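You operate a simulated robot arm through the tools that you are given. There is no shell and no other tool.

You are at the controls of a simulated robot arm. One attempt, no reset.

TASK
Fill the big jug to its line, tip it into the small saucepan and put the jug back.
Fine: leave the tap off. Set down upright: big jug.

Only the result counts: the job must be done as asked and must still hold three seconds after the hand-in. Knocking over, shifting, dropping, spilling or breaking anything else fails it.

THE ROBOT
A 7-joint arm with a two-finger parallel gripper on a trunk, on a base that moves. Base frame: it is fixed to the floor where the robot stands at the start and does not move with it; the origin is under the middle of the robot, x ahead of it, y to its left, z up. Readings come in mm, degrees, newtons and seconds.
With the tool pointing down near the work surface it reaches from about 360 to 760 mm from the robot's upright axis, wherever it stands. Its first joint turns from -115.0 to 115.0 degrees. Places, roughly: big jug [1500, 1000, 1000]; small jug [2000, 1000, 250]; small saucepan [1500, 1250, 1000]; steel pan [500, -1250, 750]; tap lever [2100, 800, 1200]. Payload 3.91 kg.
The TCP is the grasp point between the finger pads, 30 mm short of the fingertips. In the tool frame z runs along the fingers and y along their closing line. The gripper opens to 110 mm. The fingers are 20 mm wide and 10 mm thick; the gripper's body (48 by 112 mm) begins 55 mm behind the TCP.
Orientation is that of the tool frame in the base frame, as a unit quaternion [x, y, z, w]. With the fingers straight down and closing along the base's y, the tool's x points along the base's -x, its y along +y and its z along -z.

THE INTERFACE
- The arm moves only by the tool move_arm. Its arguments are lists of equal length, an entry for each row: "delta_pos": the shift along the base's x, y, z in cm, a list of three; "rot": the turn, a rotation vector about the base's x, y, z in rad, a list of three. In form: {"delta_pos": [[x, y, z], ...], "rot": [[ax, ay, az], ...]}. A call has 1 to 20 rows; each row is the pose to reach, as a shift and turn from the pose commanded when the call began. "gripper" is the opening, from 0 (shut) to 1 (fully open), set as the call begins (left out, the last holds). A row lasts 0.2 s, in which the tool goes at most 50 mm and 8.6 degrees; a call with a longer step from one row to the next is refused whole, and so is a gripper value outside its range. Where a pose cannot be reached the arm comes as near as it can. A force on the tool above 40 N (or 10 N above the force at the start of the call, whichever is more), or a blocked arm, ends the call early, and 0.2 s more pass. Each finger travels about 108 mm/s and halts on what it meets, pressing with about 28 N; the grip force reading is that of the motor and also rises with nothing between the fingers. The clock runs only during rows and for 0.2 s after the last one: add rows that repeat a pose to give the fingers time. It gives the time, the measured TCP pose, the force on the tool (base axes), the opening and the grip force at its end, in the units of the frame above (readings bear some noise), with the torque about the TCP (base axes, N m) and any sound that the robot's microphone picked up, and new pictures: "pictures" is both (left out), scene, wrist or none.
- Cameras (640 x 400 px; columns grow to the right, rows downward): "scene" is now at [26, 148.4, 1488.4]; the picture's right is [0.04, -1.00, 0.00], its down [-0.57, -0.02, -0.82] and it looks along [0.82, 0.03, -0.57] (base axes); focal length 275 px, centre (320, 200). "wrist" rides on the gripper at [72, 17, -103] in the tool frame; the picture's right is [-0.23, 0.97, 0.00], its down [-0.76, -0.18, -0.62] and it looks along [-0.61, -0.14, 0.78] (tool axes); focal length 222 px, centre (320, 200). There is no depth. A picture from a camera that has moved, and an enlarged one, comes with that camera's place and axes in the base frame and with its lens. The place of the scene camera against the robot may be out by one fixed shift of up to 18 mm in any direction.
- move_column(by): slides the trunk up (or, below 0, down) by that many mm; the arm and the scene camera ride with it, the base frame stays. It gives what a move gives, with no picture.
- drive_base(legs): drives the robot by 1 to 6 legs, each [ahead, turn to the left] in mm and degrees, along the robot's own axes; the way and the turn of a leg run together, so that a leg with both is an arc; at most 1500 mm and 180 degrees a leg. The arm and the cameras ride along, it lands a little off, and it stops where it bumps. It gives what a move gives, and a new picture of the scene camera.
- pan_tilt(pan, tilt): turns the head with the scene camera to pan (to the left, within 155 degrees either way) and tilt (down, from -29 to 69), counted from straight ahead of the robot. It gives what a move gives, and a new picture of the scene camera.
- zoom(camera, box): a new picture of the part [left, top, right, bottom] of that camera's present view, enlarged. It takes no simulated time.
- hand_in(): hands the job in; it is judged then, once.

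Places have to be worked out from the pictures, the camera data and where the tool is seen. Open the gripper and draw the arm clear of the work before you hand the job in, unless the task says otherwise.

The tools are called after "Request:" as name(argument=value, ...) on one line, values as JSON. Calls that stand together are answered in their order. move_arm: Moves the arm, as the interface text tells. Its arguments: {"type":"object","properties":{"delta_pos":{"type":"array"},"rot":{"type":"array"},"gripper":{"type":"number"},"pictures":{"type":"string","enum":["both","scene","wrist","none"]}},"required":["delta_pos","rot"]} The other tools are called the same way: move_column (by) moves the trunk up or down; drive_base (legs) drives the base; pan_tilt (pan, tilt) turns the head that bears the scene camera; zoom (camera, box) takes an enlarged picture of a part of a camera's view; hand_in () hands the job in.

At the start:

```text
time_s: 0.0
tcp_pos: [514.6, -73.6, 1031.9]
ee_rot: [0.0, 1.0, -0.001, 0.0]
contact_force: [-0.2, 0.2, -0.2]
moment: [-0.01, 0.03, 0.01]
finger_gap: 110.2
gripper_force: 0.0
trunk travel left (down, up): [-600.0, 390.0]
robot x, y, heading: [-1.1, 1.6, -0.1]
head pan, tilt (commanded): [2.2, 34.8]
```

scene: 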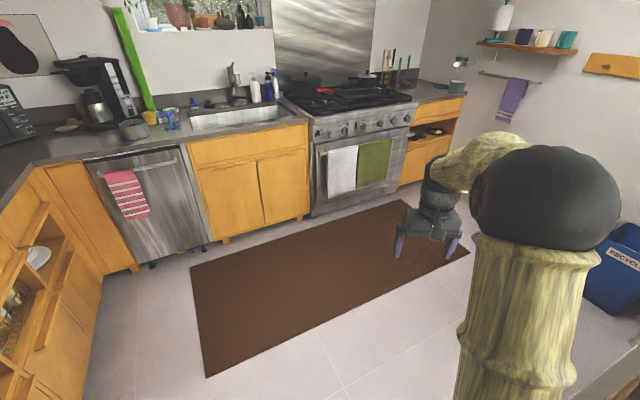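
wrist: 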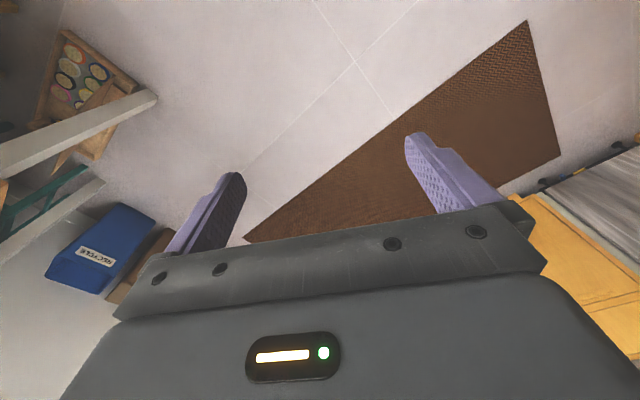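

The scene shows a counter with sink, coffee maker and pots ahead-left. I zoom on the counter and look to the left to find the big jug, saucepan and tap.

Request:
zoom(camera="scene", box=[0, 40, 320, 240])

Request:
zoom(camera="scene", box=[160, 40, 320, 140])

Request:
pan_tilt(pan=35, tilt=25)

```text
2.00 times, centred on (160, 140) of scene
camera zoom: at [26.0, 148.4, 1488.4], right [0.04, -1.0, 0.0], down [-0.57, -0.02, -0.82], along [0.82, 0.03, -0.57], focal length 550 px, centre (640, 320)
```

zoom: 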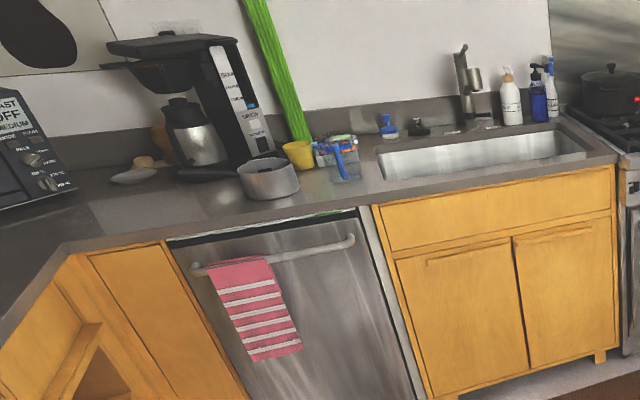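

```text
4.00 times, centred on (240, 90) of scene
camera zoom: at [26.0, 148.4, 1488.4], right [0.04, -1.0, 0.0], down [-0.57, -0.02, -0.82], along [0.82, 0.03, -0.57], focal length 1101 px, centre (640, 640)
```

zoom: 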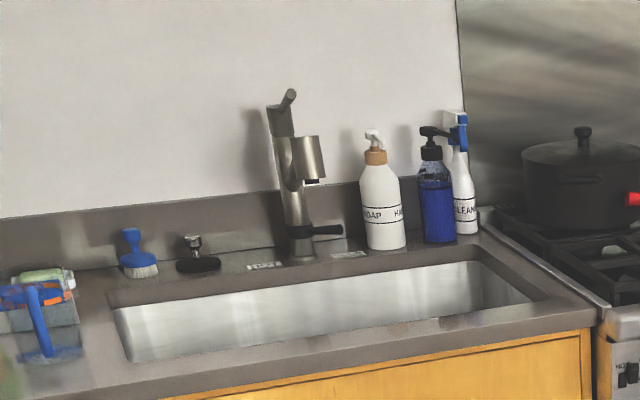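

```text
time_s: 1.0
tcp_pos: [515.0, -73.0, 1031.7]
ee_rot: [0.0, 1.0, 0.0, 0.001]
contact_force: [0.1, 0.6, -1.3]
moment: [-0.01, 0.01, 0.01]
finger_gap: 110.1
gripper_force: 0.0
trunk travel left (down, up): [-600.0, 390.0]
robot x, y, heading: [-2.7, 0.4, -0.1]
head pan, tilt (commanded): [35.0, 25.0]
camera scene: at [13.4, 197.7, 1503.8], right [0.57, -0.82, 0.0], down [-0.35, -0.24, -0.91], along [0.74, 0.52, -0.42], focal length 275 px, centre (320, 200)
```

scene: 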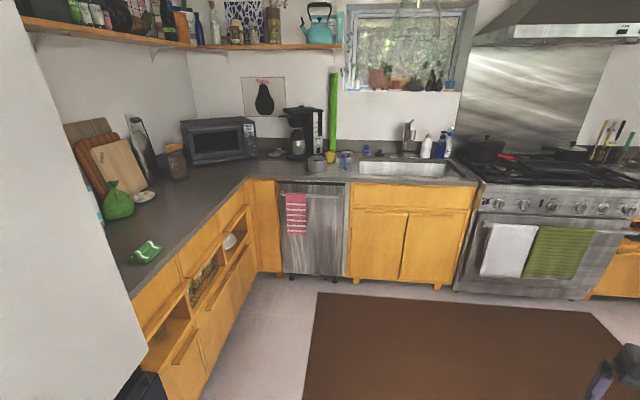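

The clear jug with a blue handle stands beside the grey pot left of the sink. I zoom in on both and on the tap.

Request:
zoom(camera="scene", box=[280, 100, 400, 190])

Request:
zoom(camera="scene", box=[370, 100, 490, 190])

Request:
zoom(camera="scene", box=[180, 180, 340, 280])

```text
4.44 times, centred on (340, 145) of scene
camera zoom: at [13.4, 197.7, 1503.8], right [0.57, -0.82, 0.0], down [-0.35, -0.24, -0.91], along [0.74, 0.52, -0.42], focal length 1223 px, centre (231, 444)
```

zoom: 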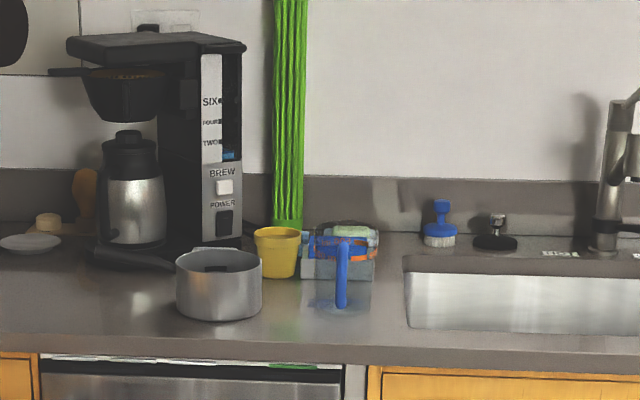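

```text
4.44 times, centred on (430, 145) of scene
camera zoom: at [13.4, 197.7, 1503.8], right [0.57, -0.82, 0.0], down [-0.35, -0.24, -0.91], along [0.74, 0.52, -0.42], focal length 1223 px, centre (-169, 444)
```

zoom: 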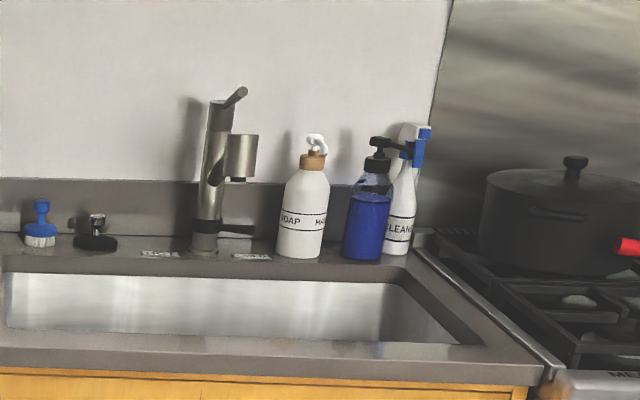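

```text
4.00 times, centred on (260, 230) of scene
camera zoom: at [13.4, 197.7, 1503.8], right [0.57, -0.82, 0.0], down [-0.35, -0.24, -0.91], along [0.74, 0.52, -0.42], focal length 1101 px, centre (560, 80)
```

zoom: 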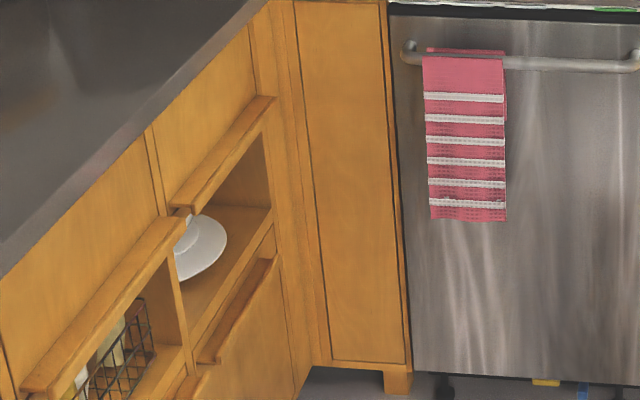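

I judge the counter front runs about perpendicular to heading 27°, with the pan near [1470,1245], the jug near [1590,1090] and the tap near [2100,850]. I raise the trunk a bit and drive closer for a better look, staying well short of the counter.

Request:
move_column(by=150)

Request:
drive_base(legs=[[0, 29], [1050, 0]])

Request:
pan_tilt(pan=5, tilt=35)

```text
time_s: 2.7
tcp_pos: [514.4, -74.4, 1182.1]
ee_rot: [0.001, 1.0, 0.0, 0.0]
contact_force: [0.4, -0.1, 0.5]
moment: [-0.04, 0.02, 0.04]
finger_gap: 109.9
gripper_force: 0.1
trunk travel left (down, up): [-750.0, 240.0]
robot x, y, heading: [0.2, 2.0, -0.1]
head pan, tilt (commanded): [35.0, 25.0]
```

```text
time_s: 10.9
tcp_pos: [1387.1, 689.1, 1182.0]
ee_rot: [-0.253, 0.968, 0.0, 0.0]
contact_force: [-0.2, 0.1, -0.8]
moment: [-0.03, 0.01, 0.03]
finger_gap: 110.0
gripper_force: 0.0
trunk travel left (down, up): [-750.0, 240.0]
robot x, y, heading: [896.1, 500.8, 29.0]
head pan, tilt (commanded): [35.0, 25.0]
camera scene: at [812.6, 681.1, 1653.9], right [0.9, -0.44, 0.0], down [-0.18, -0.38, -0.91], along [0.39, 0.82, -0.42], focal length 275 px, centre (320, 200)
```

scene: 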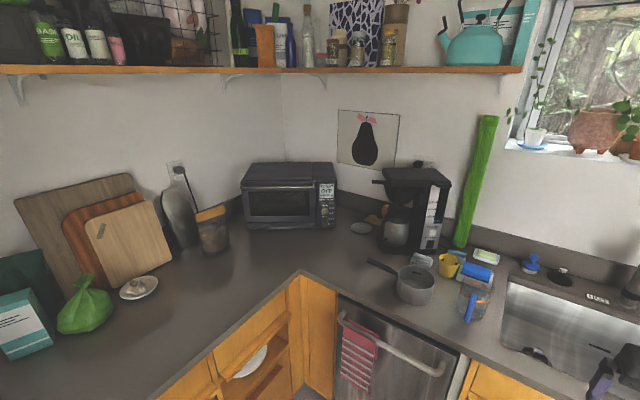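

```text
time_s: 11.9
tcp_pos: [1386.4, 688.7, 1181.6]
ee_rot: [-0.253, 0.967, 0.0, -0.001]
contact_force: [0.0, 0.2, 0.7]
moment: [0.01, 0.01, -0.02]
finger_gap: 109.8
gripper_force: 0.1
trunk travel left (down, up): [-750.0, 240.0]
robot x, y, heading: [899.3, 499.2, 29.3]
head pan, tilt (commanded): [5.0, 35.0]
camera scene: at [844.9, 647.6, 1638.1], right [0.56, -0.83, 0.0], down [-0.47, -0.32, -0.82], along [0.68, 0.46, -0.57], focal length 275 px, centre (320, 200)
```

scene: 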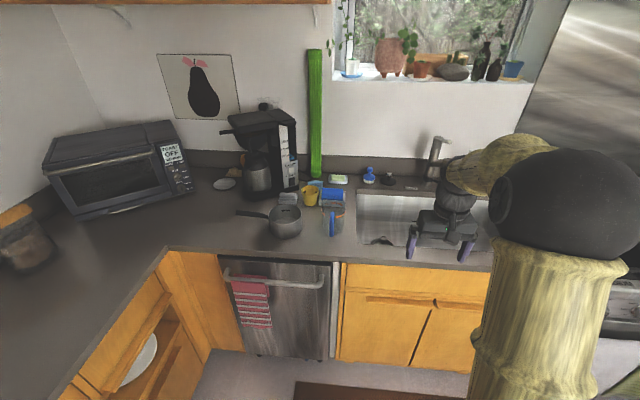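

Request:
zoom(camera="scene", box=[220, 160, 380, 260])

Request:
zoom(camera="scene", box=[350, 120, 510, 220])

```text
4.00 times, centred on (300, 210) of scene
camera zoom: at [844.9, 647.6, 1638.1], right [0.56, -0.83, 0.0], down [-0.47, -0.32, -0.82], along [0.68, 0.46, -0.57], focal length 1101 px, centre (400, 160)
```

zoom: 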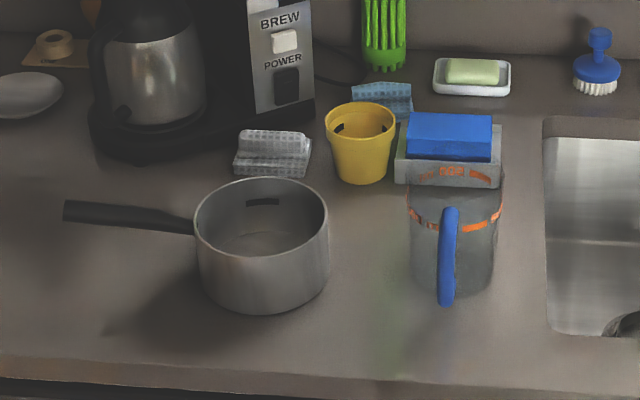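

```text
4.00 times, centred on (430, 170) of scene
camera zoom: at [844.9, 647.6, 1638.1], right [0.56, -0.83, 0.0], down [-0.47, -0.32, -0.82], along [0.68, 0.46, -0.57], focal length 1101 px, centre (-120, 320)
```

zoom: 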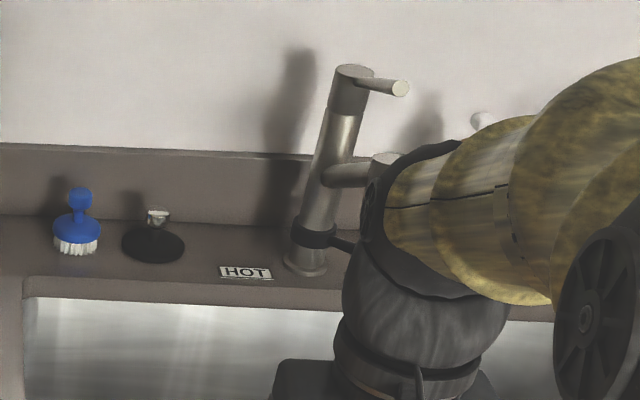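

The jug has an orange line band near its rim, and its blue handle faces the robot. The tap lever sticks out from the top of the tap column, but the arm blocks my view, so I swing the arm to the right.

Request:
move_arm(delta_pos=[[0, -4.6, 0], [0.5, -9.2, 0], [0.5, -13.8, 0], [0.5, -18.4, 0], [0, -23, 0], [0, -27.6, 0], [-1, -32.2, 0], [-2, -36.8, 0], [-3, -41.4, 0], [-4, -46, 0]], rot=[[0, 0, -0.09], [0, 0, -0.18], [0, 0, -0.27], [0, 0, -0.36], [0, 0, -0.45], [0, 0, -0.54], [0, 0, -0.63], [0, 0, -0.72], [0, 0, -0.81], [0, 0, -0.9]], pictures="scene")

Request:
zoom(camera="scene", box=[350, 120, 510, 220])

```text
time_s: 14.1
tcp_pos: [1346.1, 226.5, 1182.0]
ee_rot: [0.195, 0.981, 0.0, 0.0]
contact_force: [0.4, 0.3, 0.2]
moment: [0.03, -0.02, 0.03]
finger_gap: 110.2
gripper_force: 0.1
trunk travel left (down, up): [-750.0, 240.0]
robot x, y, heading: [904.5, 502.0, 29.1]
head pan, tilt (commanded): [5.0, 35.0]
camera scene: at [845.2, 645.9, 1638.3], right [0.56, -0.83, 0.0], down [-0.47, -0.32, -0.82], along [0.68, 0.46, -0.57], focal length 275 px, centre (320, 200)
```

scene: 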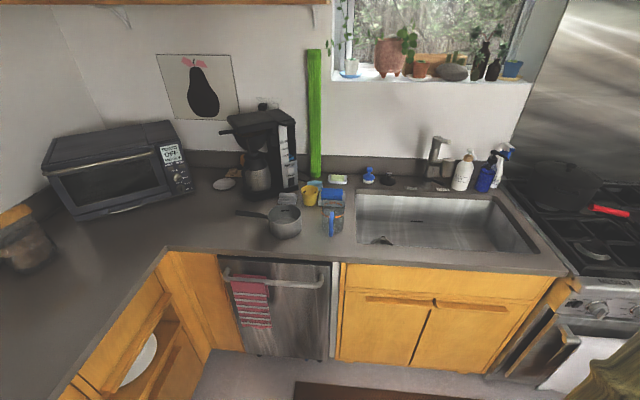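

```text
4.00 times, centred on (430, 170) of scene
camera zoom: at [845.2, 645.9, 1638.3], right [0.56, -0.83, 0.0], down [-0.47, -0.32, -0.82], along [0.68, 0.46, -0.57], focal length 1101 px, centre (-120, 320)
```

zoom: 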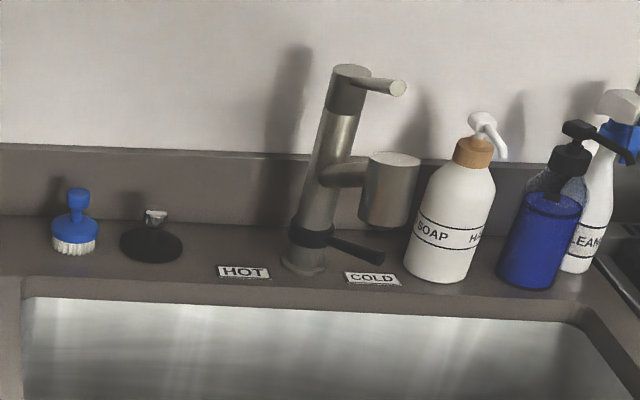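

The tap column stands near (2115, 860), and its lever tip near (1992, 794, 1197) points at the robot. The spout outlet is near (1979, 774, 1057). I zoom in more on the jug, pan and tap.

Request:
zoom(camera="scene", box=[310, 180, 358, 240])

Request:
zoom(camera="scene", box=[410, 125, 474, 195])

Request:
zoom(camera="scene", box=[230, 170, 310, 250])

```text
6.67 times, centred on (334, 210) of scene
camera zoom: at [845.2, 645.9, 1638.3], right [0.56, -0.83, 0.0], down [-0.47, -0.32, -0.82], along [0.68, 0.46, -0.57], focal length 1835 px, centre (227, 133)
```

zoom: 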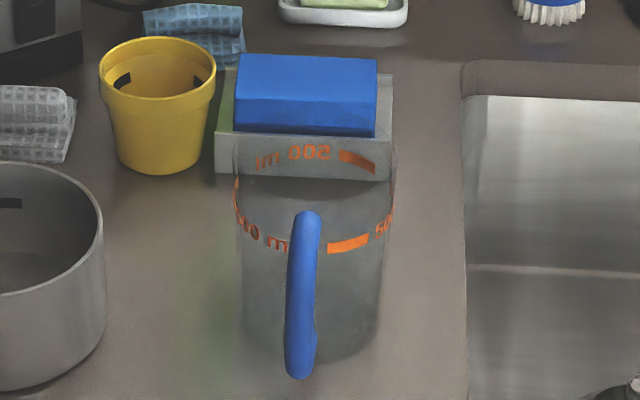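

```text
5.71 times, centred on (442, 160) of scene
camera zoom: at [845.2, 645.9, 1638.3], right [0.56, -0.83, 0.0], down [-0.47, -0.32, -0.82], along [0.68, 0.46, -0.57], focal length 1573 px, centre (-377, 429)
```

zoom: 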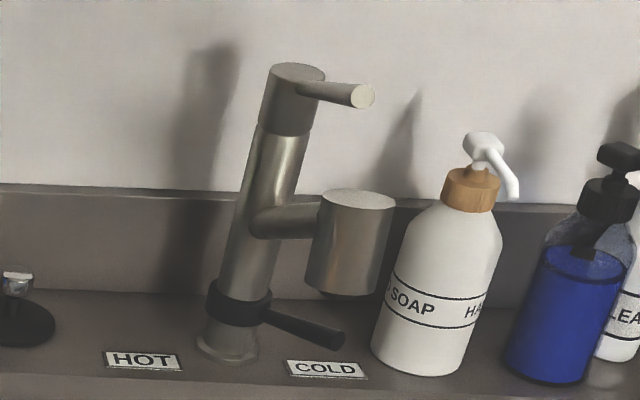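

```text
5.00 times, centred on (270, 210) of scene
camera zoom: at [845.2, 645.9, 1638.3], right [0.56, -0.83, 0.0], down [-0.47, -0.32, -0.82], along [0.68, 0.46, -0.57], focal length 1376 px, centre (570, 150)
```

zoom: 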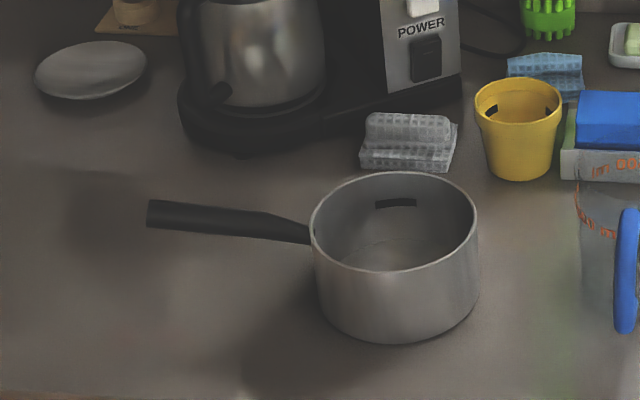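

The jug axis is near (1584, 1080) with its rim near z 1031 and the line about 92 mm up. The pan is near (1471, 1244) and the counter top is near z 898. The lever tip is about 143 mm from the tap axis at z 1200. I drive nearer so that jug, pan and tap are all in reach.

Request:
drive_base(legs=[[0, -7], [340, 0], [0, 7]])

Request:
pan_tilt(pan=-10, tilt=40)

```text
time_s: 18.0
tcp_pos: [1656.5, 355.6, 1182.0]
ee_rot: [0.193, 0.981, -0.001, 0.0]
contact_force: [-0.2, 1.1, -0.5]
moment: [0.0, 0.01, 0.01]
finger_gap: 110.1
gripper_force: 0.0
trunk travel left (down, up): [-750.0, 240.0]
robot x, y, heading: [1211.1, 630.1, 29.4]
head pan, tilt (commanded): [5.0, 35.0]
camera scene: at [1154.7, 773.7, 1638.1], right [0.57, -0.82, 0.0], down [-0.47, -0.32, -0.82], along [0.68, 0.46, -0.57], focal length 275 px, centre (320, 200)
```

scene: 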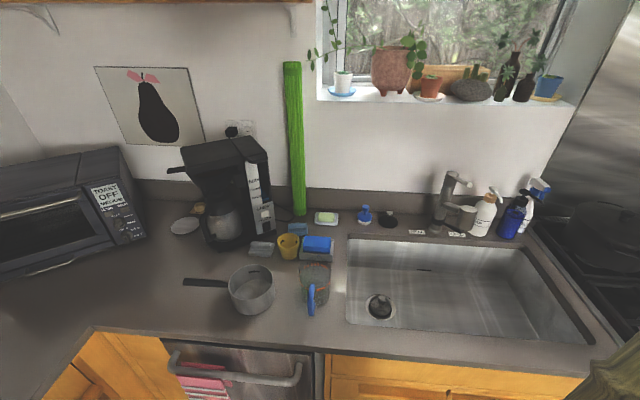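

```text
time_s: 18.8
tcp_pos: [1657.3, 354.9, 1182.2]
ee_rot: [0.193, 0.981, -0.001, 0.0]
contact_force: [0.2, 0.3, -0.6]
moment: [-0.04, 0.0, -0.02]
finger_gap: 109.6
gripper_force: 0.1
trunk travel left (down, up): [-750.0, 240.0]
robot x, y, heading: [1210.2, 628.0, 29.4]
head pan, tilt (commanded): [-10.0, 40.0]
camera scene: at [1162.1, 752.1, 1630.6], right [0.33, -0.94, 0.0], down [-0.61, -0.21, -0.77], along [0.72, 0.26, -0.64], focal length 275 px, centre (320, 200)
```

scene: 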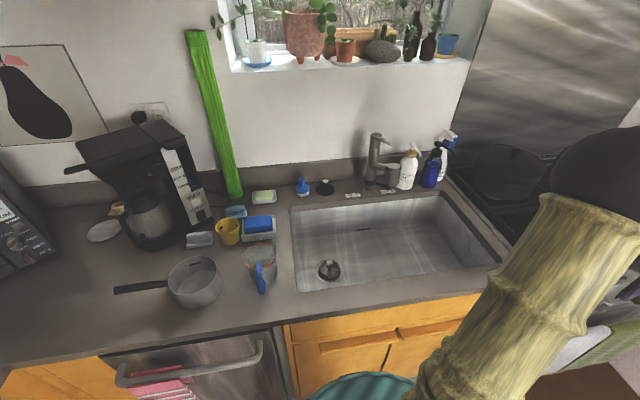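

I zoom in on the tap, the jug and the sink from here.

Request:
zoom(camera="scene", box=[330, 120, 426, 210])

Request:
zoom(camera="scene", box=[220, 190, 300, 310])

Request:
zoom(camera="scene", box=[270, 170, 510, 320])

```text
4.44 times, centred on (378, 165) of scene
camera zoom: at [1162.1, 752.1, 1630.6], right [0.33, -0.94, 0.0], down [-0.61, -0.21, -0.77], along [0.72, 0.26, -0.64], focal length 1223 px, centre (62, 356)
```

zoom: 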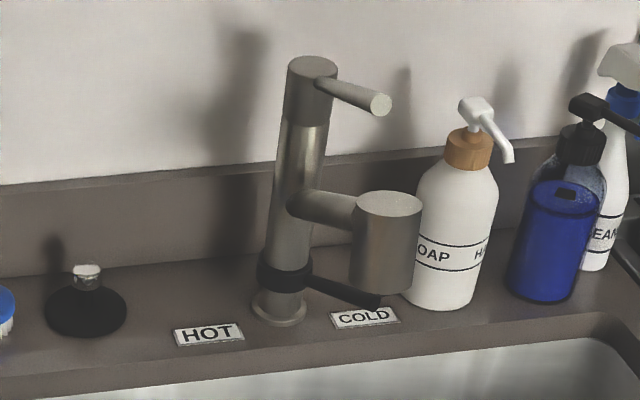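

```text
3.33 times, centred on (260, 250) of scene
camera zoom: at [1162.1, 752.1, 1630.6], right [0.33, -0.94, 0.0], down [-0.61, -0.21, -0.77], along [0.72, 0.26, -0.64], focal length 918 px, centre (520, 33)
```

zoom: 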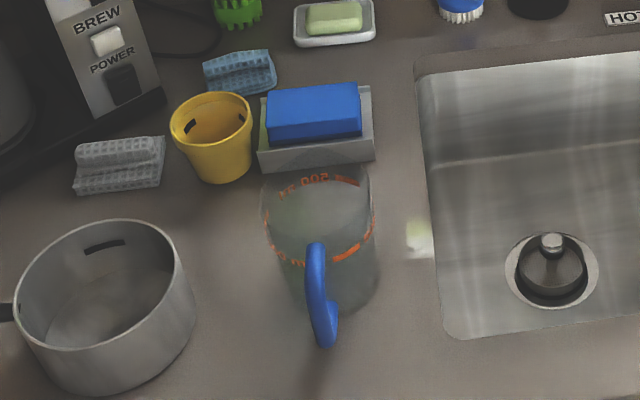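

```text
2.67 times, centred on (390, 245) of scene
camera zoom: at [1162.1, 752.1, 1630.6], right [0.33, -0.94, 0.0], down [-0.61, -0.21, -0.77], along [0.72, 0.26, -0.64], focal length 734 px, centre (133, 80)
```

zoom: 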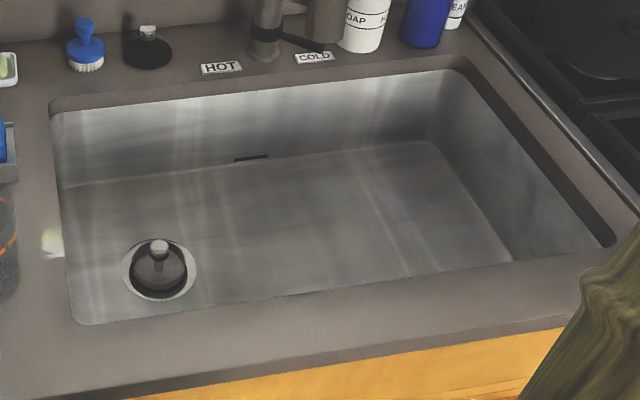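

The sink runs from about d 1830 to 2211 (distance out from the robot's side) with its floor near z 715, and there is room under the spout. I swing the arm back to the front and align the gripper with the counter at a safe height.

Request:
move_arm(delta_pos=[[0.7, 4.75, 0], [1.4, 9.5, 0], [2.1, 14.25, 0], [2.8, 19.0, 0], [3.5, 23.75, 0], [4.3, 28.5, 0], [2.3, 32.5, 0], [0, 36.5, 0], [-2.5, 40.0, 0], [-5.2, 43.5, 0], [-8, 47, 0], [-11, 50.5, 0], [-14.2, 53.8, 0], [-17.4, 57.0, 0], [-20.6, 60.2, 0], [-23.8, 63.4, 0]], rot=[[0, 0, 0.056], [0, 0, 0.112], [0, 0, 0.168], [0, 0, 0.224], [0, 0, 0.28], [0, 0, 0.336], [0, 0, 0.392], [0, 0, 0.448], [0, 0, 0.504], [0, 0, 0.56], [0, 0, 0.616], [0, 0, 0.672], [0, 0, 0.728], [0, 0, 0.784], [0, 0, 0.84], [0, 0, 0.895]], gripper=1)

Request:
pan_tilt(pan=15, tilt=45)

```text
time_s: 22.2
tcp_pos: [1419.8, 989.7, 1181.6]
ee_rot: [-0.251, 0.968, -0.001, 0.0]
contact_force: [0.1, -0.2, -0.7]
moment: [-0.04, -0.02, -0.01]
finger_gap: 110.0
gripper_force: 0.0
trunk travel left (down, up): [-750.0, 240.0]
robot x, y, heading: [1209.1, 627.8, 29.5]
head pan, tilt (commanded): [-10.0, 40.0]
camera scene: at [1161.5, 753.1, 1630.4], right [0.33, -0.94, 0.0], down [-0.61, -0.21, -0.77], along [0.72, 0.25, -0.64], focal length 275 px, centre (320, 200)
camera wrist: at [1347.3, 969.9, 1286.4], right [-0.27, 0.96, 0.0], down [0.75, 0.21, 0.62], along [0.6, 0.17, -0.78], focal length 222 px, centre (320, 200)
```

scene: 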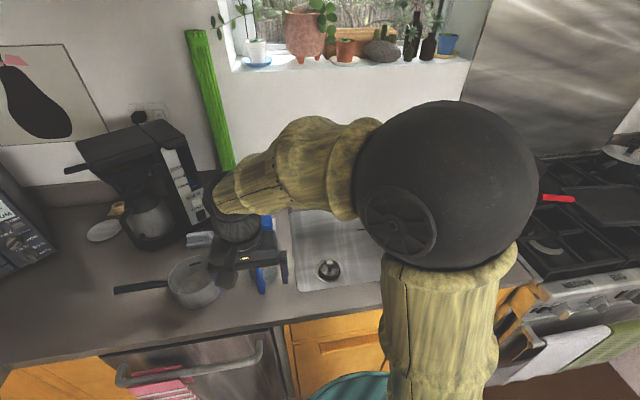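
wrist: 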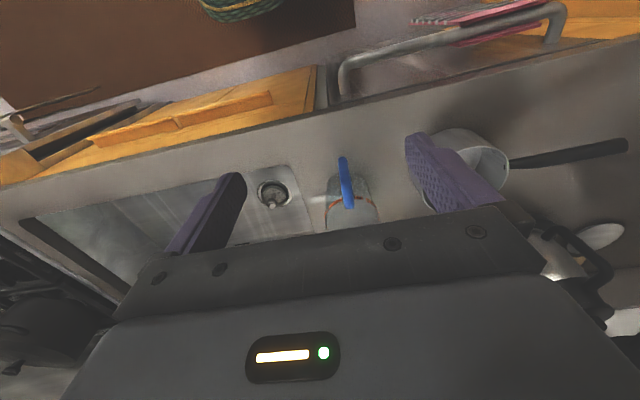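

```text
time_s: 23.1
tcp_pos: [1421.6, 989.4, 1182.7]
ee_rot: [-0.251, 0.968, 0.0, 0.0]
contact_force: [0.1, 0.0, 0.3]
moment: [-0.03, 0.0, -0.02]
finger_gap: 109.9
gripper_force: 0.0
trunk travel left (down, up): [-750.0, 240.0]
robot x, y, heading: [1211.3, 627.0, 29.4]
head pan, tilt (commanded): [15.0, 45.0]
camera scene: at [1140.1, 780.6, 1623.3], right [0.7, -0.71, 0.0], down [-0.51, -0.49, -0.71], along [0.51, 0.49, -0.71], focal length 275 px, centre (320, 200)
```

scene: 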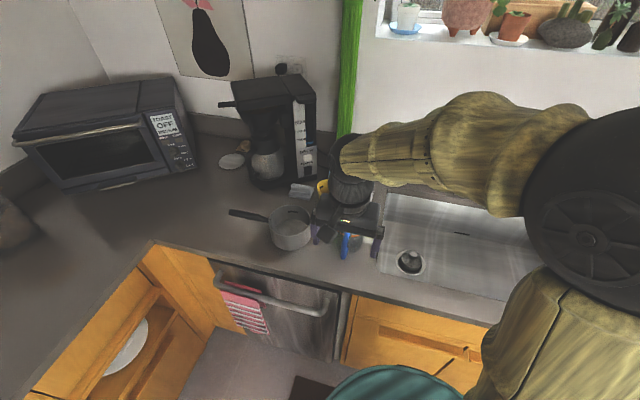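

The wrist camera sees the jug and its handle. I zoom into both views to locate the jug with the wrist camera, which is the better-calibrated one.

Request:
zoom(camera="wrist", box=[290, 130, 410, 240])

Request:
zoom(camera="scene", box=[300, 180, 400, 270])

```text
3.64 times, centred on (350, 185) of wrist
camera zoom: at [1348.6, 968.7, 1286.7], right [-0.27, 0.96, 0.0], down [0.75, 0.21, 0.62], along [0.6, 0.17, -0.78], focal length 808 px, centre (211, 254)
```

zoom: 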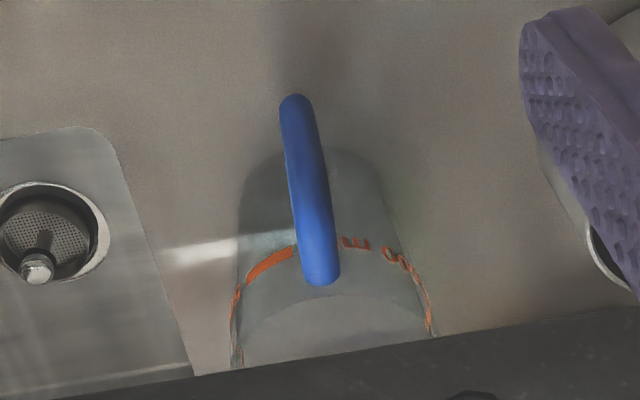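

```text
4.44 times, centred on (350, 225) of scene
camera zoom: at [1140.1, 780.6, 1623.3], right [0.7, -0.71, 0.0], down [-0.51, -0.49, -0.71], along [0.51, 0.49, -0.71], focal length 1223 px, centre (187, 89)
```

zoom: 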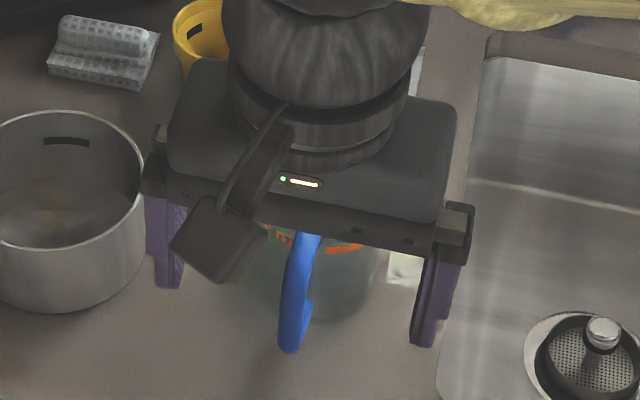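

The wrist camera puts the jug axis near (1594, 1099), and the finger pixels show the scene camera is off by about 12 mm. I move to a pre-grasp in front of and above the jug with the tool pitched 40° forward, then look again.

Request:
move_arm(delta_pos=[[1.4, 1.0, 0], [2.8, 2.0, -1.0], [4.2, 3.0, -2.5], [5.6, 4.0, -4.0], [7.0, 5.0, -5.5], [8.5, 6.1, -7.0], [8.5, 6.1, -7.0]], rot=[[0.0564, -0.1017, 0], [0.1128, -0.2035, 0], [0.1692, -0.3052, 0], [0.2256, -0.407, 0], [0.282, -0.5087, 0], [0.3384, -0.6105, 0], [0.3384, -0.6105, 0]])

Request:
zoom(camera="wrist", box=[200, 60, 440, 210])

Request:
zoom(camera="scene", box=[290, 170, 410, 270])

```text
time_s: 24.6
tcp_pos: [1504.1, 1051.3, 1111.8]
ee_rot: [-0.236, 0.91, 0.086, 0.33]
contact_force: [0.0, 0.0, 0.6]
moment: [0.01, -0.01, -0.02]
finger_gap: 109.9
gripper_force: 0.0
trunk travel left (down, up): [-750.0, 240.0]
robot x, y, heading: [1210.6, 626.9, 29.3]
head pan, tilt (commanded): [15.0, 45.0]
camera scene: at [1139.9, 780.3, 1623.4], right [0.7, -0.71, 0.0], down [-0.51, -0.49, -0.71], along [0.51, 0.49, -0.71], focal length 275 px, centre (320, 200)
camera wrist: at [1389.4, 1006.0, 1144.6], right [-0.32, 0.94, 0.15], down [0.25, -0.07, 0.97], along [0.91, 0.35, -0.21], focal length 222 px, centre (320, 200)
```

scene: 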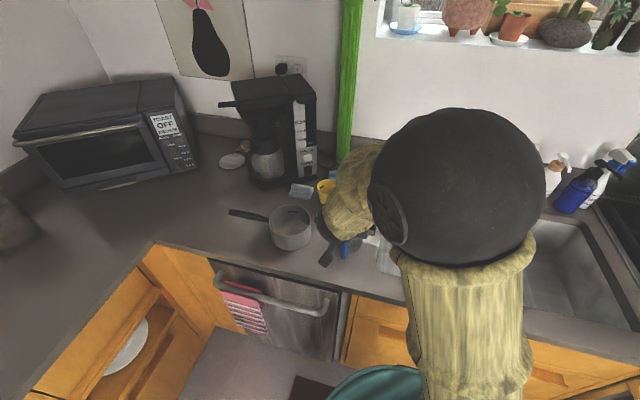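
wrist: 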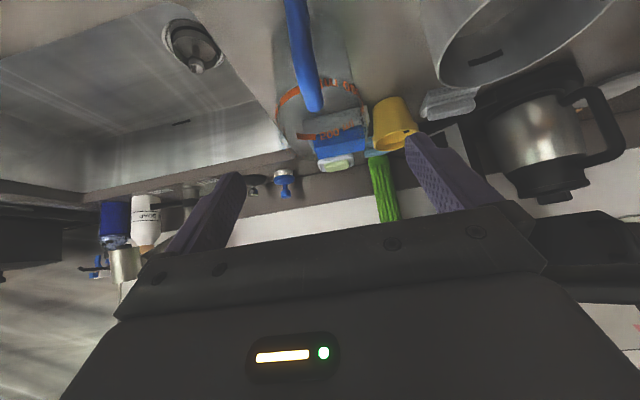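

```text
2.67 times, centred on (320, 135) of wrist
camera zoom: at [1389.4, 1006.0, 1144.6], right [-0.32, 0.94, 0.15], down [0.25, -0.07, 0.97], along [0.91, 0.35, -0.21], focal length 592 px, centre (320, 373)
```

zoom: 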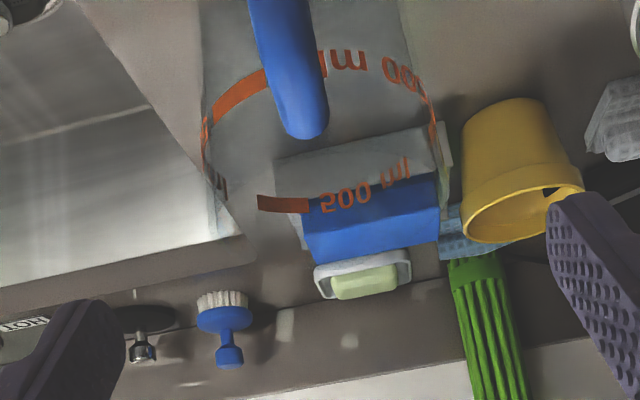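

```text
4.00 times, centred on (350, 220) of scene
camera zoom: at [1139.9, 780.3, 1623.4], right [0.7, -0.71, 0.0], down [-0.51, -0.49, -0.71], along [0.51, 0.49, -0.71], focal length 1101 px, centre (200, 120)
```

zoom: 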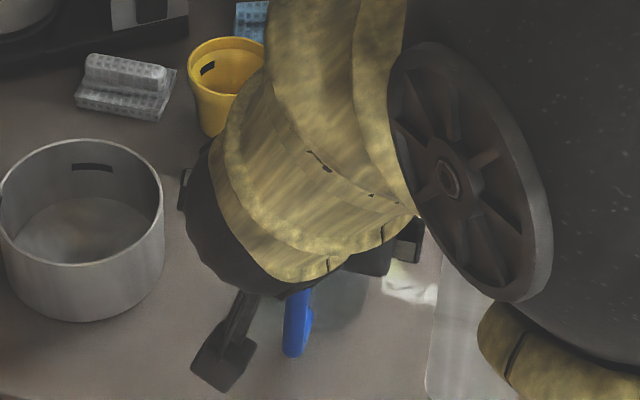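

Triangulating the orange band in both wrist views gives a jug axis of about (1590, 1098) with the line near z 1000. The tool is laterally aligned to within 1 mm, so I advance so the fingers straddle the jug, pausing partway to look.

Request:
move_arm(delta_pos=[[1.2, 0.7, -1.6], [2.4, 1.35, -3.2], [3.6, 2.0, -4.8], [4.6, 2.55, -6.2], [4.6, 2.55, -6.2]], rot=[[0, 0, 0], [0, 0, 0], [0, 0, 0], [0, 0, 0], [0, 0, 0]], pictures="wrist")

Request:
zoom(camera="wrist", box=[180, 0, 480, 220])

```text
time_s: 25.9
tcp_pos: [1550.5, 1078.3, 1050.1]
ee_rot: [-0.235, 0.91, 0.085, 0.332]
contact_force: [-0.2, 0.4, 0.0]
moment: [0.02, 0.01, 0.0]
finger_gap: 109.8
gripper_force: 0.1
trunk travel left (down, up): [-750.0, 240.0]
robot x, y, heading: [1215.3, 628.3, 29.3]
head pan, tilt (commanded): [15.0, 45.0]
camera wrist: at [1435.3, 1033.0, 1083.7], right [-0.32, 0.94, 0.15], down [0.25, -0.07, 0.97], along [0.91, 0.35, -0.21], focal length 222 px, centre (320, 200)
```

wrist: 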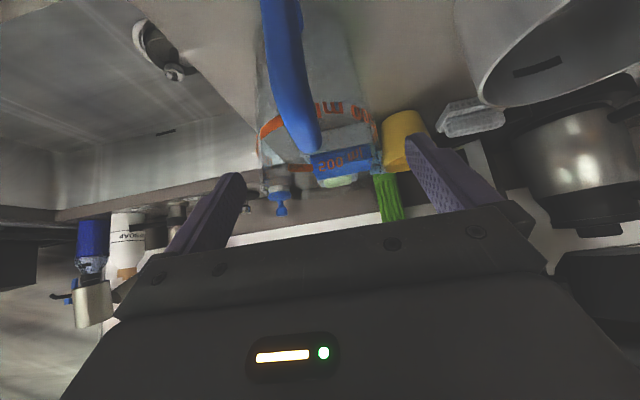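

```text
1.82 times, centred on (330, 110) of wrist
camera zoom: at [1435.3, 1033.0, 1083.7], right [-0.32, 0.94, 0.15], down [0.25, -0.07, 0.97], along [0.91, 0.35, -0.21], focal length 404 px, centre (302, 364)
```

zoom: 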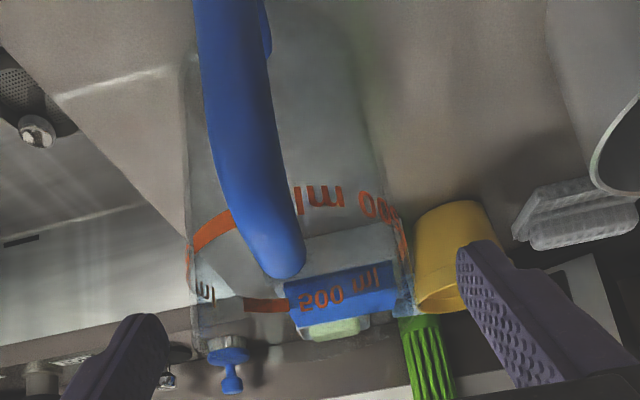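

The band centre again fits (1590, 1098) with a radius of about 48 mm, leaving roughly 6 mm on each side of the jug. I correct 1.5 mm to the right and go to the grasp depth, still open.

Request:
move_arm(delta_pos=[[0.8, 0.3, -0.9], [1.5, 0.7, -1.8], [2.2, 1.1, -2.7], [2.95, 1.47, -3.6], [2.95, 1.47, -3.6]], rot=[[0, 0, 0], [0, 0, 0], [0, 0, 0], [0, 0, 0], [0, 0, 0]], pictures="both")

Request:
zoom(camera="wrist", box=[180, 0, 480, 220])

```text
time_s: 27.1
tcp_pos: [1581.0, 1091.0, 1015.4]
ee_rot: [-0.235, 0.91, 0.087, 0.331]
contact_force: [0.8, 0.7, 0.0]
moment: [-0.04, 0.0, -0.02]
finger_gap: 110.1
gripper_force: 0.1
trunk travel left (down, up): [-750.0, 240.0]
robot x, y, heading: [1212.1, 629.3, 29.4]
head pan, tilt (commanded): [15.0, 45.0]
camera scene: at [1139.9, 780.8, 1623.3], right [0.7, -0.71, 0.0], down [-0.51, -0.49, -0.71], along [0.51, 0.49, -0.71], focal length 275 px, centre (320, 200)
camera wrist: at [1465.6, 1046.2, 1048.1], right [-0.32, 0.94, 0.15], down [0.25, -0.07, 0.97], along [0.91, 0.35, -0.21], focal length 222 px, centre (320, 200)
```

scene: 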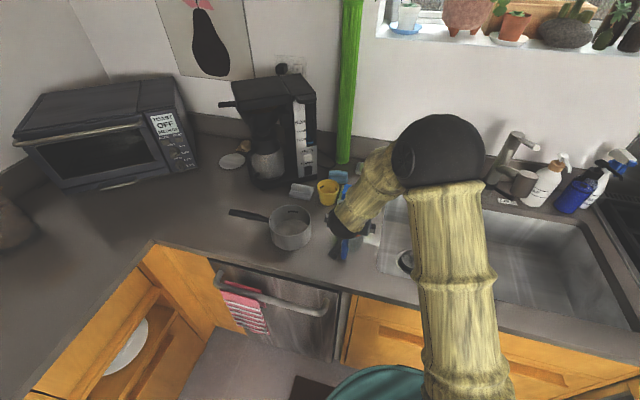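
wrist: 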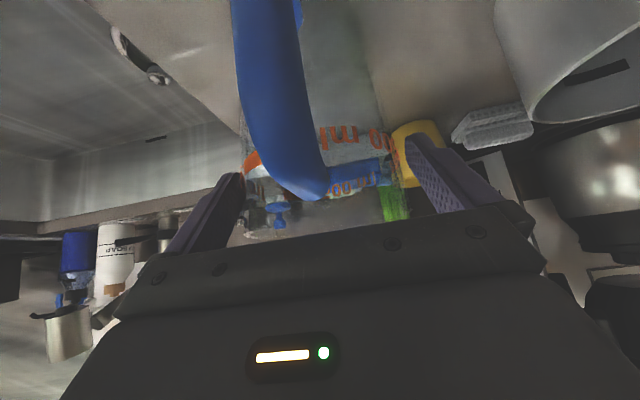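

```text
1.82 times, centred on (330, 110) of wrist
camera zoom: at [1465.6, 1046.2, 1048.1], right [-0.32, 0.94, 0.15], down [0.25, -0.07, 0.97], along [0.91, 0.35, -0.21], focal length 404 px, centre (302, 364)
```

zoom: 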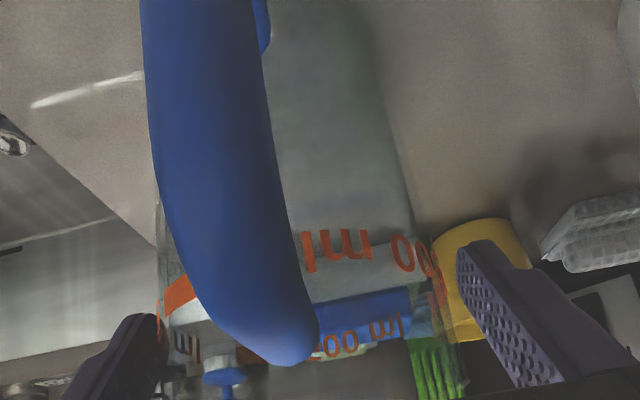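

The fingers straddle the jug with no contact force, so I close the gripper on it.

Request:
move_arm(delta_pos=[[0, 0, 0], [0, 0, 0], [0, 0, 0], [0, 0, 0]], rot=[[0, 0, 0], [0, 0, 0], [0, 0, 0], [0, 0, 0]], gripper=0, pictures="wrist")

```text
time_s: 28.1
tcp_pos: [1580.8, 1089.6, 1014.4]
ee_rot: [-0.235, 0.91, 0.085, 0.331]
contact_force: [0.4, 0.4, -0.2]
moment: [0.01, 0.0, 0.02]
finger_gap: 94.3
gripper_force: 28.0
trunk travel left (down, up): [-750.0, 240.0]
robot x, y, heading: [1210.1, 627.1, 29.4]
head pan, tilt (commanded): [15.0, 45.0]
camera wrist: at [1465.7, 1046.2, 1048.0], right [-0.32, 0.94, 0.15], down [0.25, -0.07, 0.97], along [0.91, 0.35, -0.21], focal length 222 px, centre (320, 200)
```

wrist: 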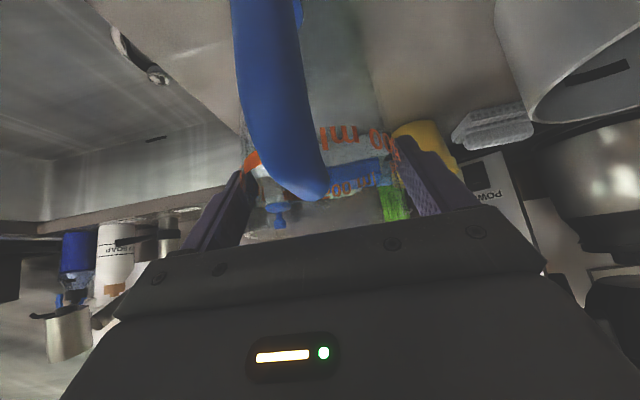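

Gap is 94 mm at 28 N, so the jug is held. I lift slowly by 15 mm and check the weight and whether it hangs straight.

Request:
move_arm(delta_pos=[[0, 0, 0.3], [0, 0, 0.8], [0, 0, 1.5], [0, 0, 1.5]], rot=[[0, 0, 0], [0, 0, 0], [0, 0, 0], [0, 0, 0]], pictures="both")

Request:
zoom(camera="scene", box=[280, 180, 400, 270])

```text
time_s: 29.1
tcp_pos: [1579.6, 1089.8, 1029.5]
ee_rot: [-0.236, 0.91, 0.085, 0.331]
contact_force: [-0.1, -0.9, -1.4]
moment: [-0.01, 0.01, 0.0]
finger_gap: 93.8
gripper_force: 28.3
trunk travel left (down, up): [-750.0, 240.0]
robot x, y, heading: [1209.7, 629.3, 29.4]
head pan, tilt (commanded): [15.0, 45.0]
camera scene: at [1140.2, 781.1, 1623.2], right [0.7, -0.71, 0.0], down [-0.51, -0.5, -0.71], along [0.5, 0.49, -0.71], focal length 275 px, centre (320, 200)
camera wrist: at [1465.6, 1046.4, 1063.2], right [-0.32, 0.94, 0.15], down [0.25, -0.07, 0.97], along [0.91, 0.35, -0.21], focal length 222 px, centre (320, 200)
```

scene: 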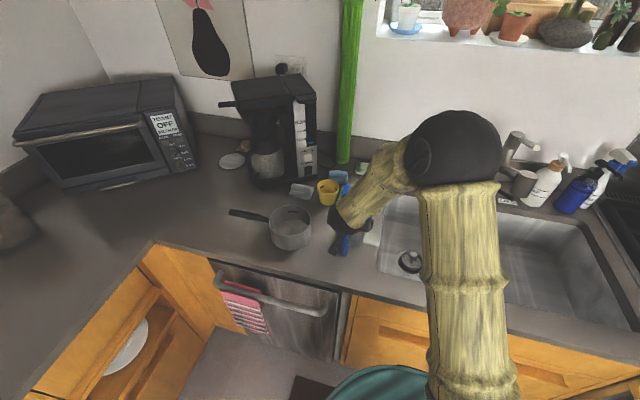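
wrist: 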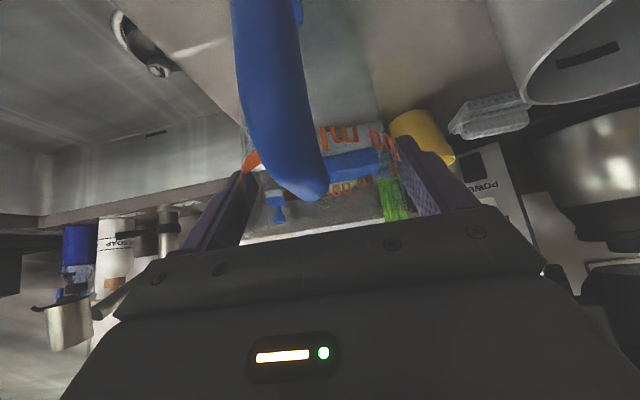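

```text
4.44 times, centred on (340, 225) of scene
camera zoom: at [1140.2, 781.1, 1623.2], right [0.7, -0.71, 0.0], down [-0.51, -0.5, -0.71], along [0.5, 0.49, -0.71], focal length 1223 px, centre (231, 89)
```

zoom: 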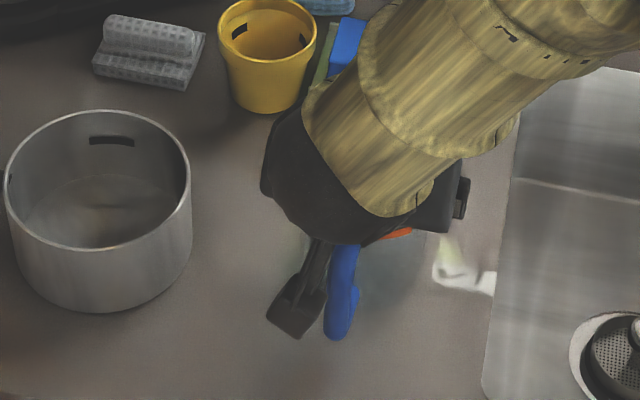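

The jug follows the gripper straight, weighing about 1.4 N. Before carrying it to the sink I zoom the wrist camera on the tap, seen upside down at the left, to refine the spout position.

Request:
zoom(camera="wrist", box=[0, 200, 200, 380])

Request:
zoom(camera="scene", box=[460, 100, 620, 230])

```text
2.22 times, centred on (100, 290) of wrist
camera zoom: at [1465.6, 1046.4, 1063.2], right [-0.32, 0.94, 0.15], down [0.25, -0.07, 0.97], along [0.91, 0.35, -0.21], focal length 494 px, centre (809, 0)
```

zoom: 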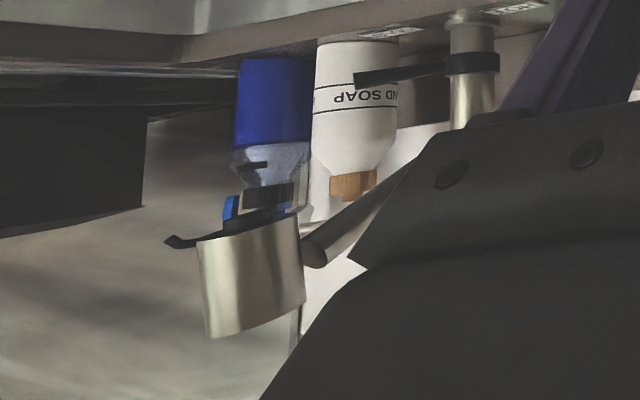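

```text
3.08 times, centred on (540, 165) of scene
camera zoom: at [1140.2, 781.1, 1623.2], right [0.7, -0.71, 0.0], down [-0.51, -0.5, -0.71], along [0.5, 0.49, -0.71], focal length 847 px, centre (-357, 308)
```

zoom: 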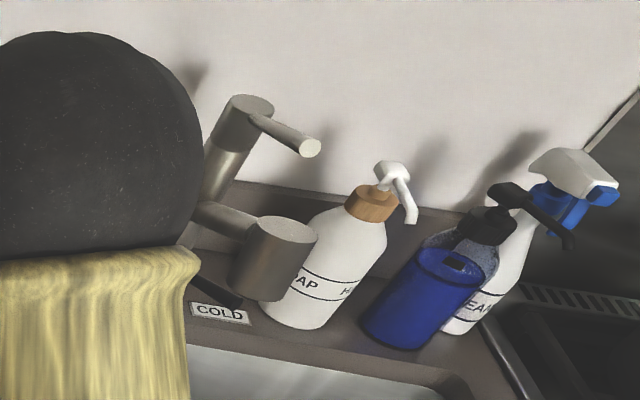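

The spout outlet comes out at about (1975, 774) with its underside between z 1070 and 1090. I raise the jug and carry it sideways over the front part of the sink, short of the spout.

Request:
move_arm(delta_pos=[[0, 0, 1.5], [0, 0, 3.2], [0, 0, 5.0], [2.1, -3.3, 5.0], [4.3, -6.6, 5.0], [6.4, -9.9, 5.0], [8.5, -13.2, 5.0], [10.6, -16.5, 5.0], [12.8, -19.8, 5.0], [14.9, -23.1, 5.0], [17.0, -26.4, 5.0], [19.2, -29.7, 5.0], [21.3, -33.0, 5.0], [23.4, -36.3, 5.0], [25.6, -39.6, 5.0], [25.6, -39.6, 5.0]], rot=[[0, 0, 0], [0, 0, 0], [0, 0, 0], [0, 0, 0], [0, 0, 0], [0, 0, 0], [0, 0, 0], [0, 0, 0], [0, 0, 0], [0, 0, 0], [0, 0, 0], [0, 0, 0], [0, 0, 0], [0, 0, 0], [0, 0, 0], [0, 0, 0]], pictures="both")

Request:
pan_tilt(pan=-5, tilt=42)

```text
time_s: 32.5
tcp_pos: [1835.7, 695.2, 1080.3]
ee_rot: [-0.235, 0.91, 0.084, 0.331]
contact_force: [0.1, 1.6, -1.6]
moment: [0.0, -0.02, 0.02]
finger_gap: 94.2
gripper_force: 28.1
trunk travel left (down, up): [-750.0, 240.0]
robot x, y, heading: [1211.1, 630.1, 29.1]
head pan, tilt (commanded): [15.0, 45.0]
camera scene: at [1139.7, 782.6, 1623.1], right [0.7, -0.71, 0.0], down [-0.5, -0.5, -0.71], along [0.5, 0.49, -0.71], focal length 275 px, centre (320, 200)
camera wrist: at [1721.9, 650.3, 1113.4], right [-0.32, 0.94, 0.14], down [0.24, -0.07, 0.97], along [0.92, 0.34, -0.21], focal length 222 px, centre (320, 200)
```

scene: 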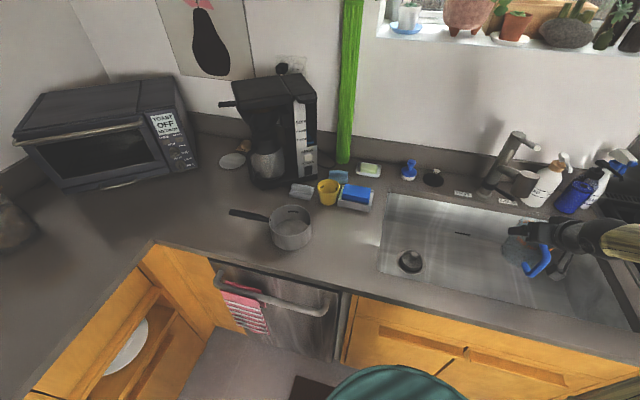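
wrist: 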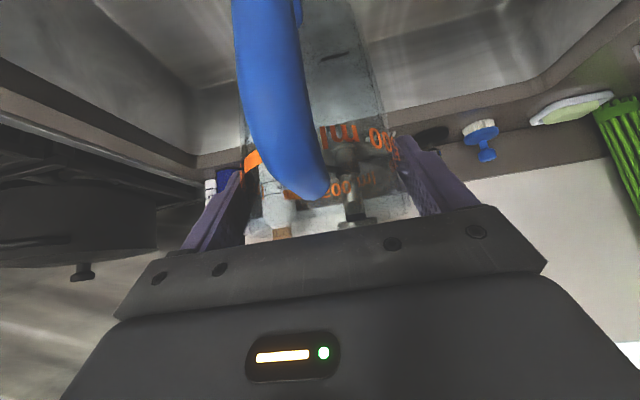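

```text
time_s: 33.3
tcp_pos: [1836.8, 694.0, 1080.3]
ee_rot: [-0.235, 0.91, 0.085, 0.331]
contact_force: [-1.3, 0.5, -1.7]
moment: [0.02, -0.04, 0.0]
finger_gap: 93.8
gripper_force: 28.3
trunk travel left (down, up): [-750.0, 240.0]
robot x, y, heading: [1212.7, 630.9, 29.4]
head pan, tilt (commanded): [-5.0, 42.0]
camera scene: at [1158.3, 758.5, 1627.6], right [0.41, -0.91, 0.0], down [-0.61, -0.28, -0.74], along [0.68, 0.31, -0.67], focal length 275 px, centre (320, 200)
```

scene: 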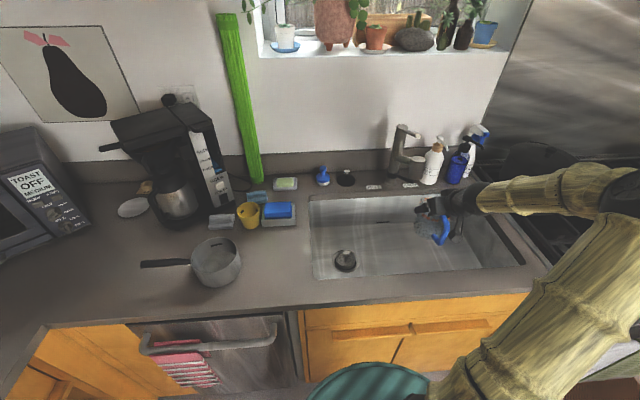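

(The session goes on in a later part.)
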